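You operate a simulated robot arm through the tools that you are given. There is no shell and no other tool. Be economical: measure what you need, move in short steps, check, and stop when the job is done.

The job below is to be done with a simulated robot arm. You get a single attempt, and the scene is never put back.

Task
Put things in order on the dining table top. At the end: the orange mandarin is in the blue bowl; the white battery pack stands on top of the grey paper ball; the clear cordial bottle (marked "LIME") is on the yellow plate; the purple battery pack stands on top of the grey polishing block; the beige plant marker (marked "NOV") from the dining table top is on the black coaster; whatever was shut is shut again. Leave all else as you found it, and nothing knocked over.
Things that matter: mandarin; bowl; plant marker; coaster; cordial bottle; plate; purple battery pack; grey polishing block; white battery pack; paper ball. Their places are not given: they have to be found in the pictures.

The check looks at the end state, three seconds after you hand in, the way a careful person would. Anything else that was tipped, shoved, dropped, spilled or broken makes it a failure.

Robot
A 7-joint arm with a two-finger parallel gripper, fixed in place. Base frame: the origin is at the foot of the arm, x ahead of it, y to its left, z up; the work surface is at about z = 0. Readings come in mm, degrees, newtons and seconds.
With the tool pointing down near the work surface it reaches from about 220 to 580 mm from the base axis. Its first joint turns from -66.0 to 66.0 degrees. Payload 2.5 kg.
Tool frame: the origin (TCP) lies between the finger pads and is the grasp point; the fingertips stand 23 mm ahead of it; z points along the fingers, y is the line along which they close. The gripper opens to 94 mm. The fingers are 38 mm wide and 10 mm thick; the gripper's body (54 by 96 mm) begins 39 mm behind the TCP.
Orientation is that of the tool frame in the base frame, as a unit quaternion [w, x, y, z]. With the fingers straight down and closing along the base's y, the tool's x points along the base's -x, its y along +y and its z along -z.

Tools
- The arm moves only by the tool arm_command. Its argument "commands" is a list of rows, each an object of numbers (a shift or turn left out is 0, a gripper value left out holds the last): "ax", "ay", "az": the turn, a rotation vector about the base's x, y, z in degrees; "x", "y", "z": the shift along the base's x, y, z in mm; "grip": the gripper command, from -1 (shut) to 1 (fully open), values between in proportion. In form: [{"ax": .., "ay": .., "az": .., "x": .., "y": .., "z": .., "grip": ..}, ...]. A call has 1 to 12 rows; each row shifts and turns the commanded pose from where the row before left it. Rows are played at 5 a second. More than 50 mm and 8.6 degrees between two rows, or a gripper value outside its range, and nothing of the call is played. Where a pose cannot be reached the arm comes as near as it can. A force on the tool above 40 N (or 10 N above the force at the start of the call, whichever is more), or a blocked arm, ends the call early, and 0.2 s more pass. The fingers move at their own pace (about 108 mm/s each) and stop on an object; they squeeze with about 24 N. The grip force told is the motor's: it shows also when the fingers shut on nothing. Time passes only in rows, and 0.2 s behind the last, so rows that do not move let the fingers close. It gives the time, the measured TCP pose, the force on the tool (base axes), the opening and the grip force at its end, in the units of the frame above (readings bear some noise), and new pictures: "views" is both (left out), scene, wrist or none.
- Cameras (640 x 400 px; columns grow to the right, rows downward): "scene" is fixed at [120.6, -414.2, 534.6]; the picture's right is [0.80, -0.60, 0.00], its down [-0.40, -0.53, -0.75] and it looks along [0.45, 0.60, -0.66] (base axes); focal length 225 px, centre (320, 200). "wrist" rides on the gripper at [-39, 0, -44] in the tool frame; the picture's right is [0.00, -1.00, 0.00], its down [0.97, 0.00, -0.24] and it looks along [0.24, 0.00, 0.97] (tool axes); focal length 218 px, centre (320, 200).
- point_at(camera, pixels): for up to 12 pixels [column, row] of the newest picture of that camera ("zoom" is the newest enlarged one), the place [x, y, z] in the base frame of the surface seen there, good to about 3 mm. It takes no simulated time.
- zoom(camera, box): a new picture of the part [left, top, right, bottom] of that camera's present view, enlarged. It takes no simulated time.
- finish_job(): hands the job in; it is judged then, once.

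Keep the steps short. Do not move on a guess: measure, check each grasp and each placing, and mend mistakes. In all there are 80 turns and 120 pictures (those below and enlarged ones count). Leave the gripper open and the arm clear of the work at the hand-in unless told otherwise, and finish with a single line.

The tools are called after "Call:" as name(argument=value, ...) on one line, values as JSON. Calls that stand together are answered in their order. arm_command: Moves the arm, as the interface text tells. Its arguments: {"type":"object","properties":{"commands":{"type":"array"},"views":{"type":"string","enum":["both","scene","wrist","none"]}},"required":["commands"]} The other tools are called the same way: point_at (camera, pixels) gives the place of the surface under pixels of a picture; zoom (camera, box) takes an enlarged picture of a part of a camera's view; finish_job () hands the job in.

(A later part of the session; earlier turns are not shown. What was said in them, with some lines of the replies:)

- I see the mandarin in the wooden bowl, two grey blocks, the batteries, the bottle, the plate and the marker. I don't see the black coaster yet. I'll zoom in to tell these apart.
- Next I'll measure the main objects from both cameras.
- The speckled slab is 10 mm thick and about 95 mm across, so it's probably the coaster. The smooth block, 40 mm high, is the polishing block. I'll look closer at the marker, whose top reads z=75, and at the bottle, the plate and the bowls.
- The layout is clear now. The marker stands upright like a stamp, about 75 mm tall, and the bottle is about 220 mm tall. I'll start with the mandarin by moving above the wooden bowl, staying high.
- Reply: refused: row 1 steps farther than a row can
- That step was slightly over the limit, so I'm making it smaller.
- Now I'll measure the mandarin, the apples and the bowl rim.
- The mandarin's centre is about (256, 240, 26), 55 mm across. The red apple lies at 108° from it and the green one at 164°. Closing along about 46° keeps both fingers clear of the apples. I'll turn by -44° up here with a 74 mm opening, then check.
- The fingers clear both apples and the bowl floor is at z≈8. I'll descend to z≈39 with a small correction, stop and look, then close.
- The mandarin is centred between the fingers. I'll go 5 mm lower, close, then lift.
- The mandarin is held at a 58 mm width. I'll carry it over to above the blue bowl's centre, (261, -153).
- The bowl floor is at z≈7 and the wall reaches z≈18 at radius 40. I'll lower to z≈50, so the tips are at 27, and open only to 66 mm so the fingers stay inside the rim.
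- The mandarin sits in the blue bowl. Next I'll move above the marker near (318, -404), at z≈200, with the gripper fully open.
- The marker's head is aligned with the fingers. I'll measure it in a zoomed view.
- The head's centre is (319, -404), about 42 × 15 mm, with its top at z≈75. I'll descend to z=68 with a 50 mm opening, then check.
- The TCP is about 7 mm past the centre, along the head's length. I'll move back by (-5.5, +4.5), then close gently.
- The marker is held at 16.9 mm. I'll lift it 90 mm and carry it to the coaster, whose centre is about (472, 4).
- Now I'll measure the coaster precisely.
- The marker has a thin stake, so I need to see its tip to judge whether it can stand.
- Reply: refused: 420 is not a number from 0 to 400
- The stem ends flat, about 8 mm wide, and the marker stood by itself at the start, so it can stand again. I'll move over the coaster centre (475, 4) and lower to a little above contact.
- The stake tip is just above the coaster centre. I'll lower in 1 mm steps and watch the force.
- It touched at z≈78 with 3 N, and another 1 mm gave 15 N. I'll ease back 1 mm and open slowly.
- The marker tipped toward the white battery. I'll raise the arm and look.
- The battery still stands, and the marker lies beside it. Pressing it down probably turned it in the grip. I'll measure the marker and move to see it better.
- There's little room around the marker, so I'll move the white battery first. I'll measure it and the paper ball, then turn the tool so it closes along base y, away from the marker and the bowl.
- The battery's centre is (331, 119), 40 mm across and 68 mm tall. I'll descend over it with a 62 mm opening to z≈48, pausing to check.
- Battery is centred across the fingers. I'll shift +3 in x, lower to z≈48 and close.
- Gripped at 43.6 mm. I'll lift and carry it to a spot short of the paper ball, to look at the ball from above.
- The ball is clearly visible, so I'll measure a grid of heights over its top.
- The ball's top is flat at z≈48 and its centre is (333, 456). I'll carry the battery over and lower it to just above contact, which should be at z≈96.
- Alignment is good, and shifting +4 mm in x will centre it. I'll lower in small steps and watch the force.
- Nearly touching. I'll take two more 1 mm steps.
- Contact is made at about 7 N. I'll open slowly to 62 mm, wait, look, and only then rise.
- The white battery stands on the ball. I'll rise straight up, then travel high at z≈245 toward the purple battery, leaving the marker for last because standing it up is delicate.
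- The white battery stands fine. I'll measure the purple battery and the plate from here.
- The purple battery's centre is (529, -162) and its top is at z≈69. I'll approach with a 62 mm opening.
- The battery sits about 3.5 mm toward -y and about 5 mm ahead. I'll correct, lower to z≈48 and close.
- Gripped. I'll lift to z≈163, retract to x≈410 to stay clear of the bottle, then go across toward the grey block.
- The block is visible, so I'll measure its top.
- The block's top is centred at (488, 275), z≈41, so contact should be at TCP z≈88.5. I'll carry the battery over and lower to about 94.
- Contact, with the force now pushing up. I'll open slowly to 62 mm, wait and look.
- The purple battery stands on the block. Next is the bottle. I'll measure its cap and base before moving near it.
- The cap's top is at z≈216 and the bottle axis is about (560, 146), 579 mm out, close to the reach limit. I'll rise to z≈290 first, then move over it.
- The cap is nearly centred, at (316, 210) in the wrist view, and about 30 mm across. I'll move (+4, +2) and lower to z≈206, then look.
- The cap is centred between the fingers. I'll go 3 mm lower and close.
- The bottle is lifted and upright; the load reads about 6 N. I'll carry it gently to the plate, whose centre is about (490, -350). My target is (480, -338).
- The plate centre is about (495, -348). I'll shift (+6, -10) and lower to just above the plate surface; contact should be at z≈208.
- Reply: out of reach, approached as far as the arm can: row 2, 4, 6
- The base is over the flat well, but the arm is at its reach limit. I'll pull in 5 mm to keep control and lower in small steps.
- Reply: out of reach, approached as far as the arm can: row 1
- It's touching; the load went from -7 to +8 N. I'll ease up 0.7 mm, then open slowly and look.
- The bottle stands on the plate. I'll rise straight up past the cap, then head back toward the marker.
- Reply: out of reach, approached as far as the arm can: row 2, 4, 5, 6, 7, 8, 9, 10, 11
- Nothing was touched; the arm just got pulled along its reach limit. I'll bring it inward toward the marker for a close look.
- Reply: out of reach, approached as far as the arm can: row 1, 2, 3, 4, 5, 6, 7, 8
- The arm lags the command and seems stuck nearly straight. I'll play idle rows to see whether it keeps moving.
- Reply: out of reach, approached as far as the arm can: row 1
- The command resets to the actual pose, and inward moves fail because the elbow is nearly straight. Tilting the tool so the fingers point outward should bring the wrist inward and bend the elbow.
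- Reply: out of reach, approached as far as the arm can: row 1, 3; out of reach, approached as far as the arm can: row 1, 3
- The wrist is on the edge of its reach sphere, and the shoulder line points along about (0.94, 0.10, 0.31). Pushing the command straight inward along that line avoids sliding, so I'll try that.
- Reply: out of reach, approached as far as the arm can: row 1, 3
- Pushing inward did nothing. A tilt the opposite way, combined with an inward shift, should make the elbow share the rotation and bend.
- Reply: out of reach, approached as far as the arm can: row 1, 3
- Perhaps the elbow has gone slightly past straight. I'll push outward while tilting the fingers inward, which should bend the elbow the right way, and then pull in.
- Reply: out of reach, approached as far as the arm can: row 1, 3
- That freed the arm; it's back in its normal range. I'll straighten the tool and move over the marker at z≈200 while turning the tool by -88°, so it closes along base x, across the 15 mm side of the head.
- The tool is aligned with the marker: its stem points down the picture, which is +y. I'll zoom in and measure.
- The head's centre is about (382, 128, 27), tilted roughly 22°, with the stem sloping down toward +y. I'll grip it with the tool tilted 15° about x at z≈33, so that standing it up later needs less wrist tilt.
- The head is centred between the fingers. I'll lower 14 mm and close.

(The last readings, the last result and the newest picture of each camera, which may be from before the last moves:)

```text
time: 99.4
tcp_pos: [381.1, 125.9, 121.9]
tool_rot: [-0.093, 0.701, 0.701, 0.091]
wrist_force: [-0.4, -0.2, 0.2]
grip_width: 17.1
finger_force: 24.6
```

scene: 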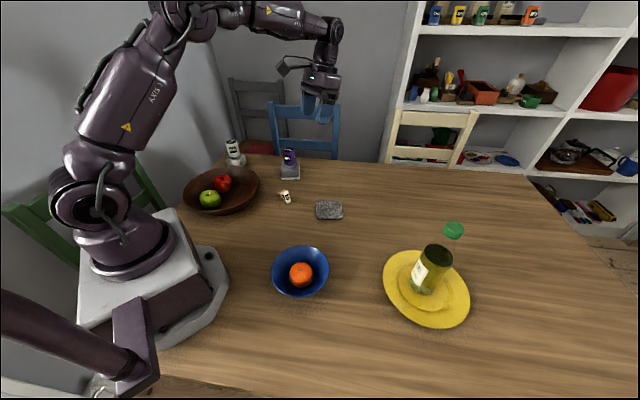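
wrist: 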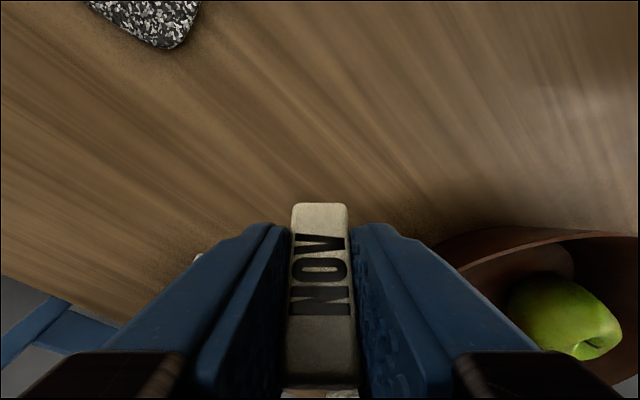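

Held at 17 mm. I'll rise and turn +90° about z while moving toward the coaster.

Call:
arm_command(commands=[{"z": 30}, {"z": 30}, {"az": 8, "y": -12}, {"az": 8, "y": -12}, {"az": 8, "y": -12}, {"az": 8, "y": -12}, {"az": 8, "y": -12}, {"az": 8, "y": -12}, {"az": 8, "y": -12}, {"az": 8, "y": -12}, {"az": 8, "y": -12}, {"az": 8, "y": -12}], views="none")

Call:
arm_command(commands=[{"az": 8}, {"az": 2}, {"ay": -8, "x": 10}, {"ay": -8, "x": 10}, {"ay": -8, "x": 10}, {"ay": -8, "x": 10}, {"ay": -8, "x": 10}, {"ay": -8, "x": 10}, {"ay": -8, "x": 10}, {"ay": -8, "x": 10}, {"ay": -4}, {}], views="scene")

Call:
zoom(camera="scene", box=[280, 120, 376, 220])

```text
time: 102.0
tcp_pos: [380.9, 8.0, 183.9]
tool_rot: [-0.13, 0.084, 0.988, 0.011]
wrist_force: [0.5, 0.1, 0.0]
grip_width: 17.4
finger_force: 23.9
```

```text
time: 104.6
tcp_pos: [460.9, 7.6, 182.1]
tool_rot: [0.447, -0.001, 0.895, 0.001]
wrist_force: [0.7, 0.8, -0.1]
grip_width: 16.8
finger_force: 24.1
```

scene: 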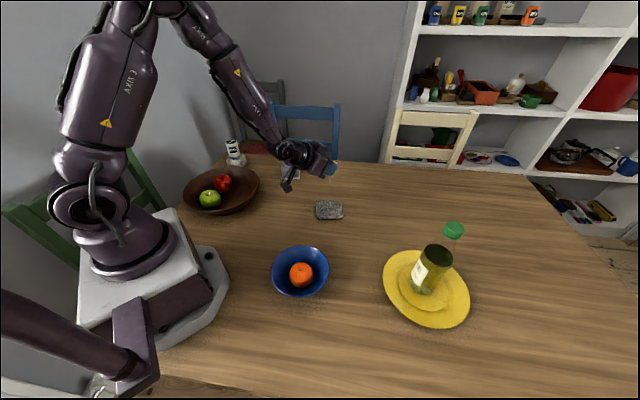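

```text
4.00 times, centred on (328, 170) of scene
```

zoom: 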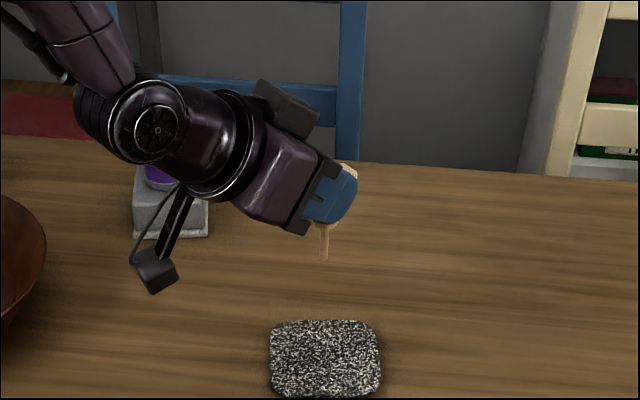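

The stem now hangs nearly vertical. I need its exact tilt, and also the height of the boom box below the hand at zoom pixel (155, 275), which must clear the table.

Call:
point_at(camera="zoom", pixels=[[155, 275], [153, 288], [135, 262], [172, 284], [325, 235], [325, 245], [325, 255], [345, 170]])

Call:
zoom(camera="scene", box=[346, 155, 378, 190])

Call:
zoom(camera="wrist", box=[160, 150, 480, 400])

```text
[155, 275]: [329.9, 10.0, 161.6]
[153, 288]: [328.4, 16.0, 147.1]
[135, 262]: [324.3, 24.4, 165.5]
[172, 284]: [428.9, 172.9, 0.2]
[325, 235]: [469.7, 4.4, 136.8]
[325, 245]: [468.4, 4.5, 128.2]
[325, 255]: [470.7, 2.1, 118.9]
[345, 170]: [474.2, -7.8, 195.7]
```

```text
11.43 times, centred on (362, 172) of scene
```

zoom: 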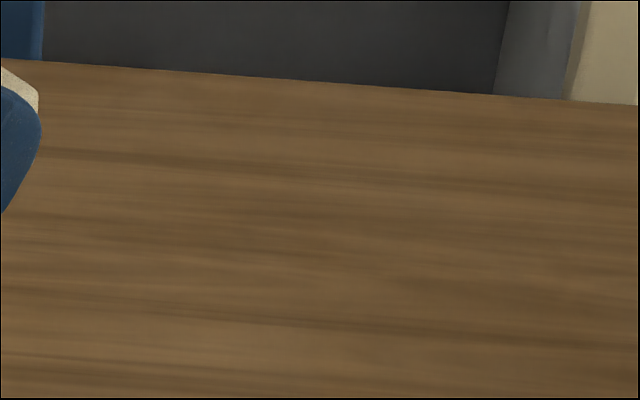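

```text
1.60 times, centred on (320, 275) of wrist
```

zoom: 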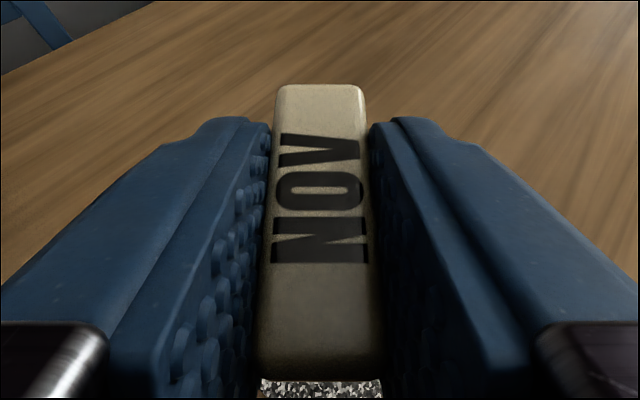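

The boom clears: it will be at about z=40 when the marker is down. The stem tip is about 67 mm below the TCP, so contact should be at TCP z≈77. I'll lower to about 85 and then check the tilt in a high zoom.

Call:
arm_command(commands=[{"x": 4, "z": -25}, {"z": -30}, {"z": -25}, {"z": -15}, {}, {}], views="none")

Call:
zoom(camera="scene", box=[310, 176, 350, 216])

```text
time: 106.0
tcp_pos: [465.9, 9.0, 86.5]
tool_rot: [0.447, -0.001, 0.895, 0.001]
wrist_force: [1.6, 1.0, -0.3]
grip_width: 17.1
finger_force: 24.2
```

```text
10.00 times, centred on (330, 196) of scene
```

zoom: 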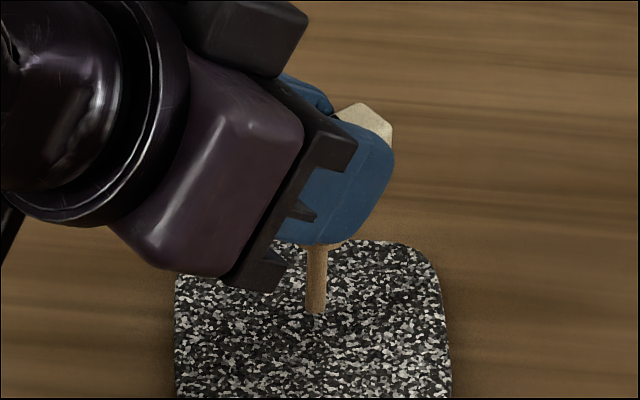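

The stem looks vertical; a true vertical should lean about -0.033 px per px here. I'll confirm with a tighter zoom.

Call:
zoom(camera="scene", box=[322, 198, 338, 208])

```text
16.00 times, centred on (330, 203) of scene
```

zoom: 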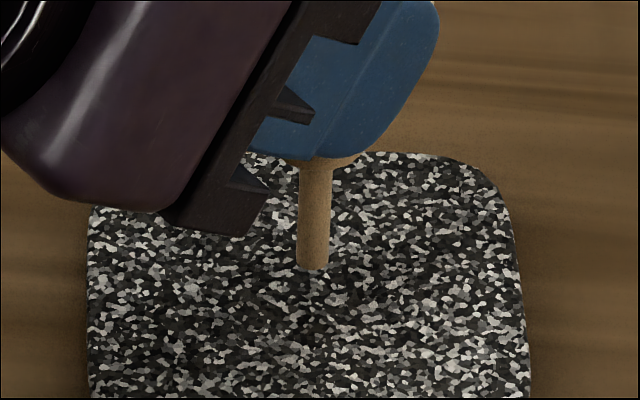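

The measured slope is -0.036 against an expected -0.033, so it's vertical within about 0.5°. I'll lower gently.

Call:
arm_command(commands=[{"z": -2}, {"z": -2}, {}, {}], views="none")

Call:
arm_command(commands=[{"z": -1}, {}, {}], views="none")

Call:
zoom(camera="scene", box=[322, 200, 338, 210])

```text
time: 107.0
tcp_pos: [466.5, 6.6, 83.8]
tool_rot: [0.446, 0.0, 0.895, 0.0]
wrist_force: [0.4, 0.4, 0.7]
grip_width: 17.2
finger_force: 24.7
```

```text
time: 107.8
tcp_pos: [465.9, 7.8, 81.0]
tool_rot: [0.446, 0.0, 0.895, 0.0]
wrist_force: [0.3, -0.1, 0.0]
grip_width: 17.3
finger_force: 23.3
```

```text
16.00 times, centred on (330, 205) of scene
```

zoom: 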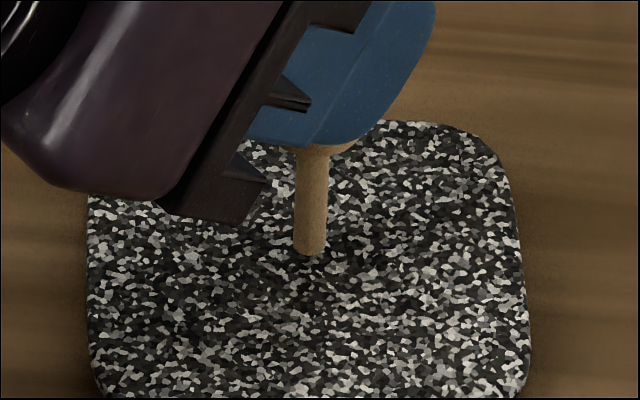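

Close to contact now, and a contact shadow shows. I'll use 0.6 mm steps and read the force at each.

Call:
arm_command(commands=[{"z": -0.6}, {}, {}], views="none")

Call:
arm_command(commands=[{"z": -0.6}, {}, {}], views="none")

Call:
arm_command(commands=[{"z": -0.6}, {}, {}], views="none")

```text
time: 108.6
tcp_pos: [467.0, 7.8, 81.1]
tool_rot: [0.447, 0.0, 0.895, 0.0]
wrist_force: [-0.1, -0.9, 0.1]
grip_width: 16.9
finger_force: 23.7
```

```text
time: 109.4
tcp_pos: [466.7, 7.4, 80.6]
tool_rot: [0.446, 0.0, 0.895, 0.0]
wrist_force: [-0.5, 0.4, -0.2]
grip_width: 17.3
finger_force: 24.3
```

```text
time: 110.2
tcp_pos: [466.5, 8.6, 79.8]
tool_rot: [0.447, 0.0, 0.895, 0.0]
wrist_force: [0.3, 0.0, -0.1]
grip_width: 17.3
finger_force: 24.1
```

Call:
arm_command(commands=[{"z": -0.6}, {}, {}], views="none")

Call:
arm_command(commands=[{"z": -0.6}, {}, {}], views="none")

Call:
zoom(camera="scene", box=[322, 200, 338, 210])

```text
time: 111.0
tcp_pos: [466.2, 7.9, 79.3]
tool_rot: [0.447, 0.001, 0.895, -0.001]
wrist_force: [-0.2, -0.3, 0.0]
grip_width: 17.0
finger_force: 24.0
```

```text
time: 111.8
tcp_pos: [466.6, 7.2, 79.9]
tool_rot: [0.446, 0.0, 0.895, 0.0]
wrist_force: [-0.3, -0.3, 0.3]
grip_width: 17.3
finger_force: 24.1
```

```text
16.00 times, centred on (330, 205) of scene
```

zoom: 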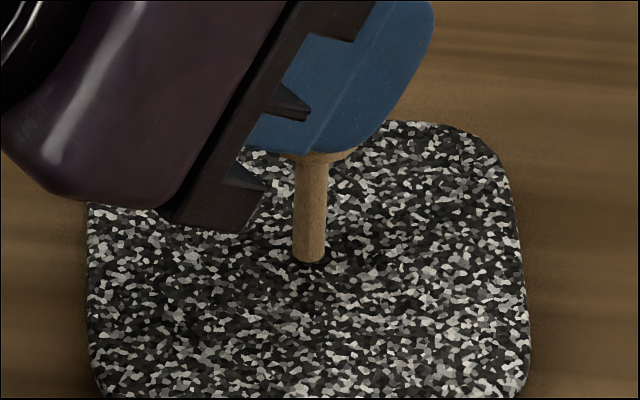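

The gap is about 1 mm. I'll continue in 0.5 mm steps.

Call:
arm_command(commands=[{"z": -0.5}, {}, {}], views="none")

Call:
arm_command(commands=[{"z": -0.5}, {}, {}], views="none")

```text
time: 112.6
tcp_pos: [465.2, 7.3, 79.9]
tool_rot: [0.446, 0.0, 0.895, 0.0]
wrist_force: [0.2, 0.7, 0.0]
grip_width: 17.1
finger_force: 24.3
```

```text
time: 113.4
tcp_pos: [466.6, 7.7, 78.9]
tool_rot: [0.446, 0.0, 0.895, 0.0]
wrist_force: [-1.0, -0.6, 5.3]
grip_width: 17.2
finger_force: 23.9
```

Contact at 5 N. I'll ease up 0.3 mm and check that the stem is still vertical.

Call:
arm_command(commands=[{"z": 0.3}, {}, {}], views="none")

Call:
zoom(camera="scene", box=[322, 200, 338, 210])

```text
time: 114.2
tcp_pos: [468.4, 8.9, 79.0]
tool_rot: [0.446, 0.0, 0.895, 0.0]
wrist_force: [-1.6, -0.1, 3.4]
grip_width: 17.2
finger_force: 23.9
```

```text
16.00 times, centred on (330, 205) of scene
```

zoom: 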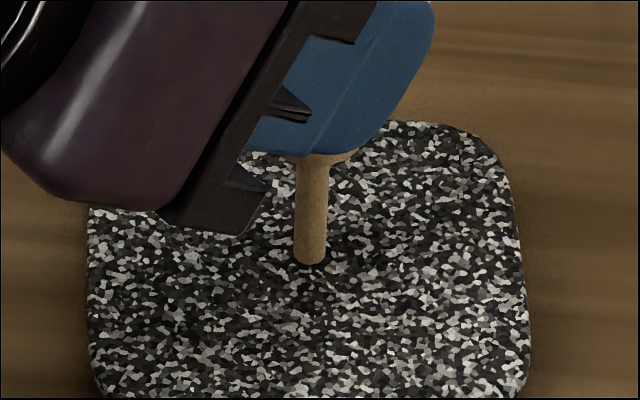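

Still vertical, with a light 3 N contact. I'll release in very small opening steps.

Call:
arm_command(commands=[{"grip": -0.64}, {"grip": -0.62}, {"grip": -0.6}, {"grip": -0.57}, {"grip": -0.54}, {"grip": -0.5}, {"grip": -0.4}, {"grip": -0.2}, {}, {}], views="wrist")

Call:
zoom(camera="scene", box=[306, 180, 354, 220])

```text
time: 116.4
tcp_pos: [465.9, 8.5, 79.8]
tool_rot: [0.446, 0.0, 0.895, 0.0]
wrist_force: [-0.1, 0.3, 0.2]
grip_width: 37.6
finger_force: 0.0
```

wrist: 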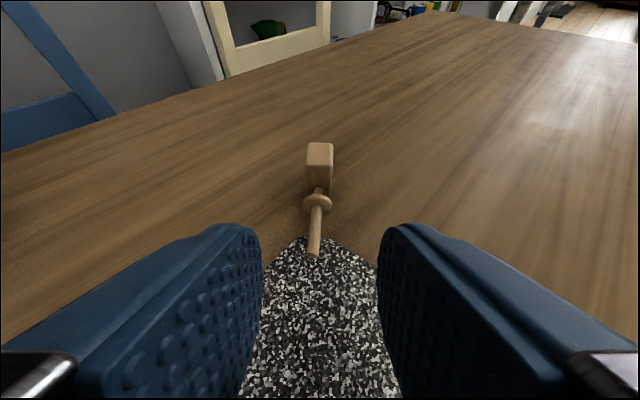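

```text
10.00 times, centred on (330, 200) of scene
```

zoom: 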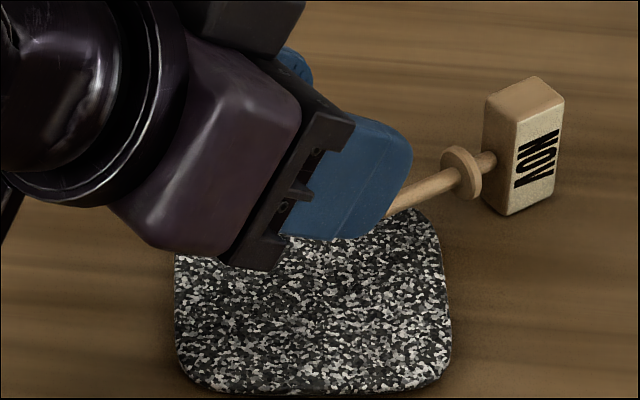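

It tipped again, outward this time. The thin rounded foot doesn't balance. The task only asks for the marker to be on the coaster, so I'll lay it fully on the coaster in this stable pose. First I'll rise, bring the tool vertical and look.

Call:
arm_command(commands=[{"z": 40}, {"z": 40}, {"ay": 8, "z": 5, "grip": 0.1}, {"ay": 8, "x": 5}, {"ay": 8, "x": 5}, {"ay": 8, "x": 10}, {"ay": 8, "x": 10}, {"ay": 8, "x": 10}, {"ay": 5, "x": 10}, {}, {}], views="wrist")

```text
time: 118.8
tcp_pos: [515.8, 8.2, 163.1]
tool_rot: [-0.001, -0.001, 1.0, 0.0]
wrist_force: [0.0, -0.4, -0.3]
grip_width: 51.7
finger_force: 0.1
```

wrist: 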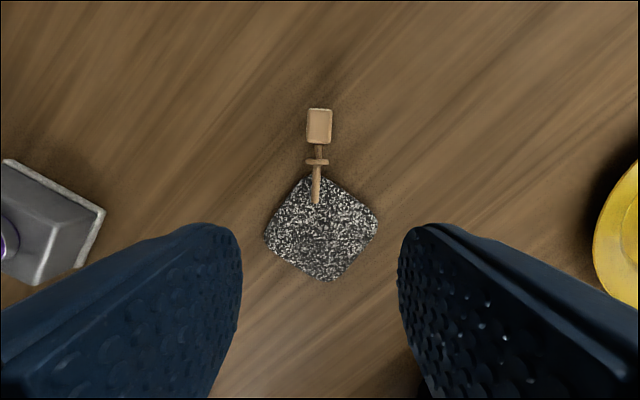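

The marker lies along x, its head beyond the coaster and its stem tip on it. Measuring it now.

Call:
point_at(camera="wrist", pixels=[[320, 112], [320, 125], [320, 140], [310, 125], [330, 125], [317, 152], [316, 175], [315, 200], [265, 237], [378, 220], [315, 185], [328, 280]])

```text
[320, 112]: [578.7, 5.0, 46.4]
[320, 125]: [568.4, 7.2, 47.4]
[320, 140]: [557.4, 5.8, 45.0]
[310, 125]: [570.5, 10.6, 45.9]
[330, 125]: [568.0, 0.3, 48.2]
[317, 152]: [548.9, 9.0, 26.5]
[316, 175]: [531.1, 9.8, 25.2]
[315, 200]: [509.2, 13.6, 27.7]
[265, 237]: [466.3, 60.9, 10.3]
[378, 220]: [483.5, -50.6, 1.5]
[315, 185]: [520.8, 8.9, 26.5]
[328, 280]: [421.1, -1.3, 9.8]
```

The head stands flat on its end, top at z≈46, centred at (568, 6), with the stem horizontal. That's a stable pose. I'll grip the head at x≈573 to miss the collar and move the whole marker about 68 mm inward onto the coaster.

Call:
arm_command(commands=[{"az": -5, "x": 29, "y": -1}, {"x": 28, "y": -1}, {"z": -40}, {"z": -30}, {"z": -15}, {}, {}], views="wrist")

```text
time: 120.4
tcp_pos: [570.8, 5.0, 80.9]
tool_rot: [0.0, 0.044, 0.999, 0.0]
wrist_force: [0.3, -0.2, -0.4]
grip_width: 51.8
finger_force: 0.1
5 turns are left
```

wrist: 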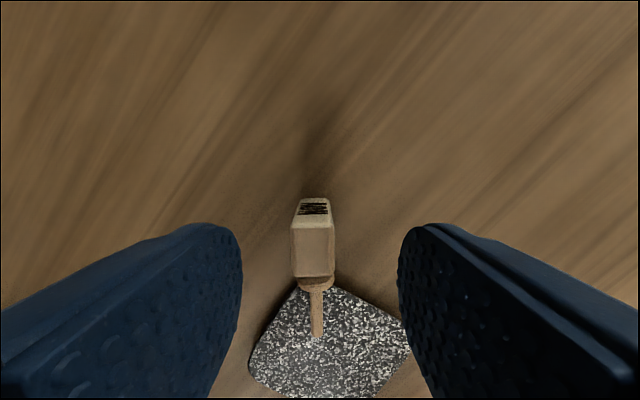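

Five turns left. I'll correct by (+2, +2.5), lower to z≈33, grip, lift 30 mm and carry it 68 mm inward over the coaster.

Call:
arm_command(commands=[{"x": 2, "y": 2.5, "z": -24}, {"z": -24}, {}, {"grip": -0.3}, {"grip": -1}, {}, {}, {"z": 30}, {"x": -34, "y": -1.5}, {"x": -34, "y": -1.5}, {}, {}])

```text
time: 123.0
tcp_pos: [505.8, 4.6, 61.7]
tool_rot: [0.0, 0.044, 0.999, 0.001]
wrist_force: [0.2, 0.5, -0.9]
grip_width: 16.9
finger_force: 24.0
4 turns are left
```

scene: 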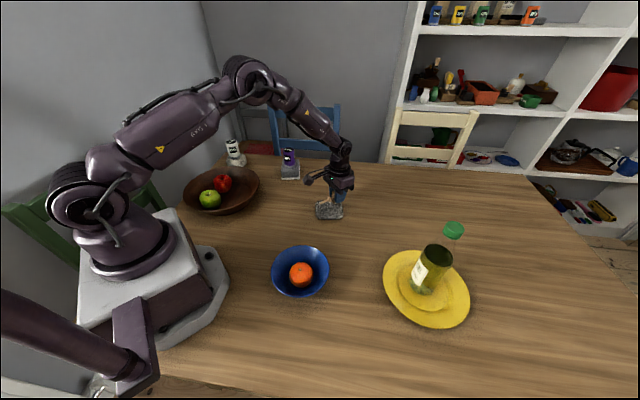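
wrist: 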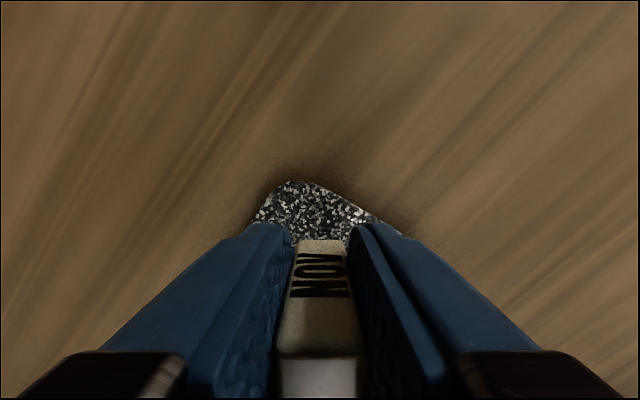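

Held over the coaster. I'll shift 8 mm further in, lower to about 1 mm above contact, release slowly, rise and look.

Call:
arm_command(commands=[{"x": -8}, {"z": -12}, {"z": -7.2}, {}, {"grip": -0.6}, {"grip": -0.5}, {"grip": -0.2}, {}, {"z": 25}, {"z": 45}, {"x": -30, "z": 30, "grip": 1}, {}])

Call:
zoom(camera="scene", box=[306, 180, 354, 220])

```text
time: 125.6
tcp_pos: [470.2, 5.7, 144.1]
tool_rot: [0.0, 0.044, 0.999, 0.0]
wrist_force: [-0.1, -0.8, 0.7]
grip_width: 93.9
finger_force: 0.1
```

scene: 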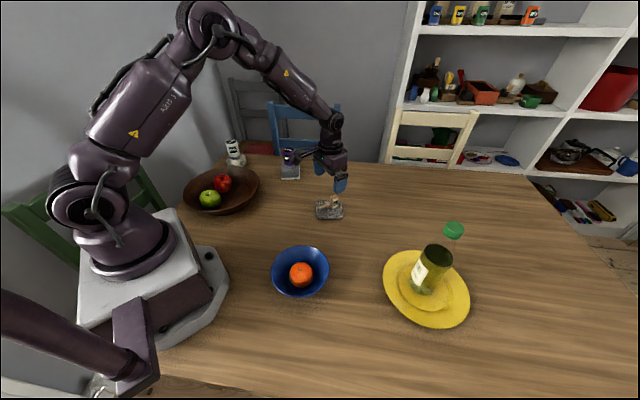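
wrist: 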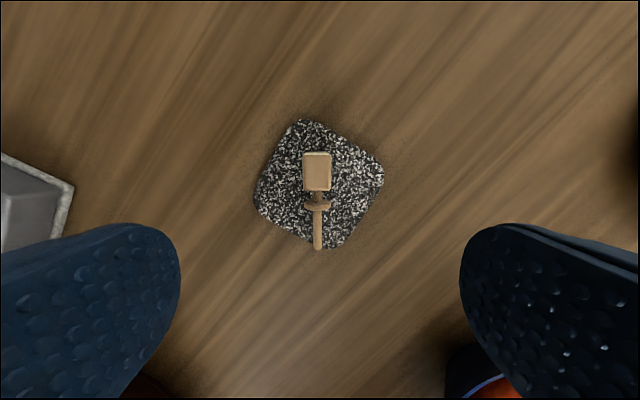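

```text
10.00 times, centred on (330, 200) of scene
3 turns are left
```

zoom: 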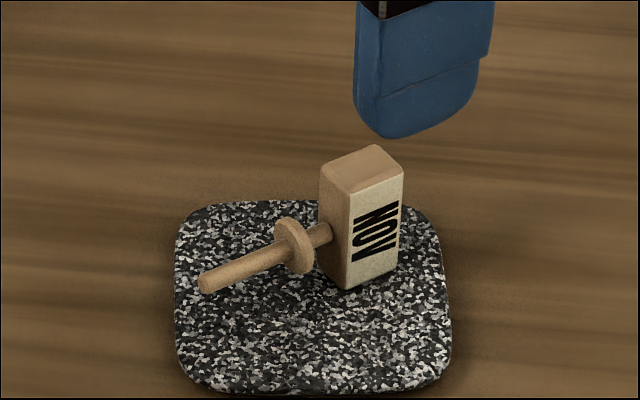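

The marker rests fully on the coaster. I'll raise the arm clear for a last look at everything.

Call:
arm_command(commands=[{"z": 40}, {"z": 40}, {"x": -40, "z": 25}, {"x": -40, "z": 10}, {}], views="scene")

```text
time: 126.8
tcp_pos: [389.2, 7.3, 256.2]
tool_rot: [0.0, 0.044, 0.999, 0.0]
wrist_force: [-0.4, -0.1, 0.6]
grip_width: 94.2
finger_force: 0.0
2 turns are left
```

scene: 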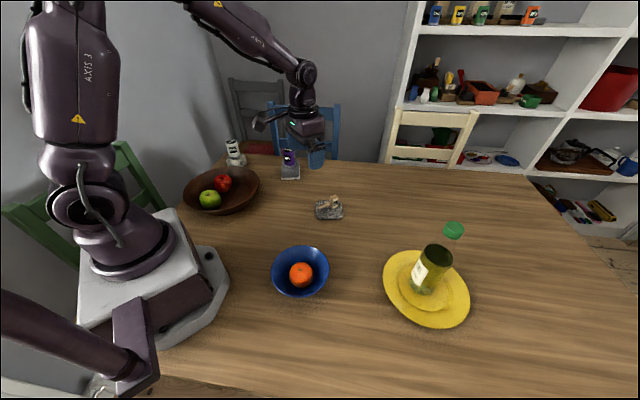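

All five things are in place, the gripper is open and the arm is clear, so I'm handing in.

Call:
finish_job()

```text
The job is handed in.
```

All five things are where you asked, but the plant marker lies on its side on the coaster: it stood upright at the start and tipped over both times I tried to stand it there.
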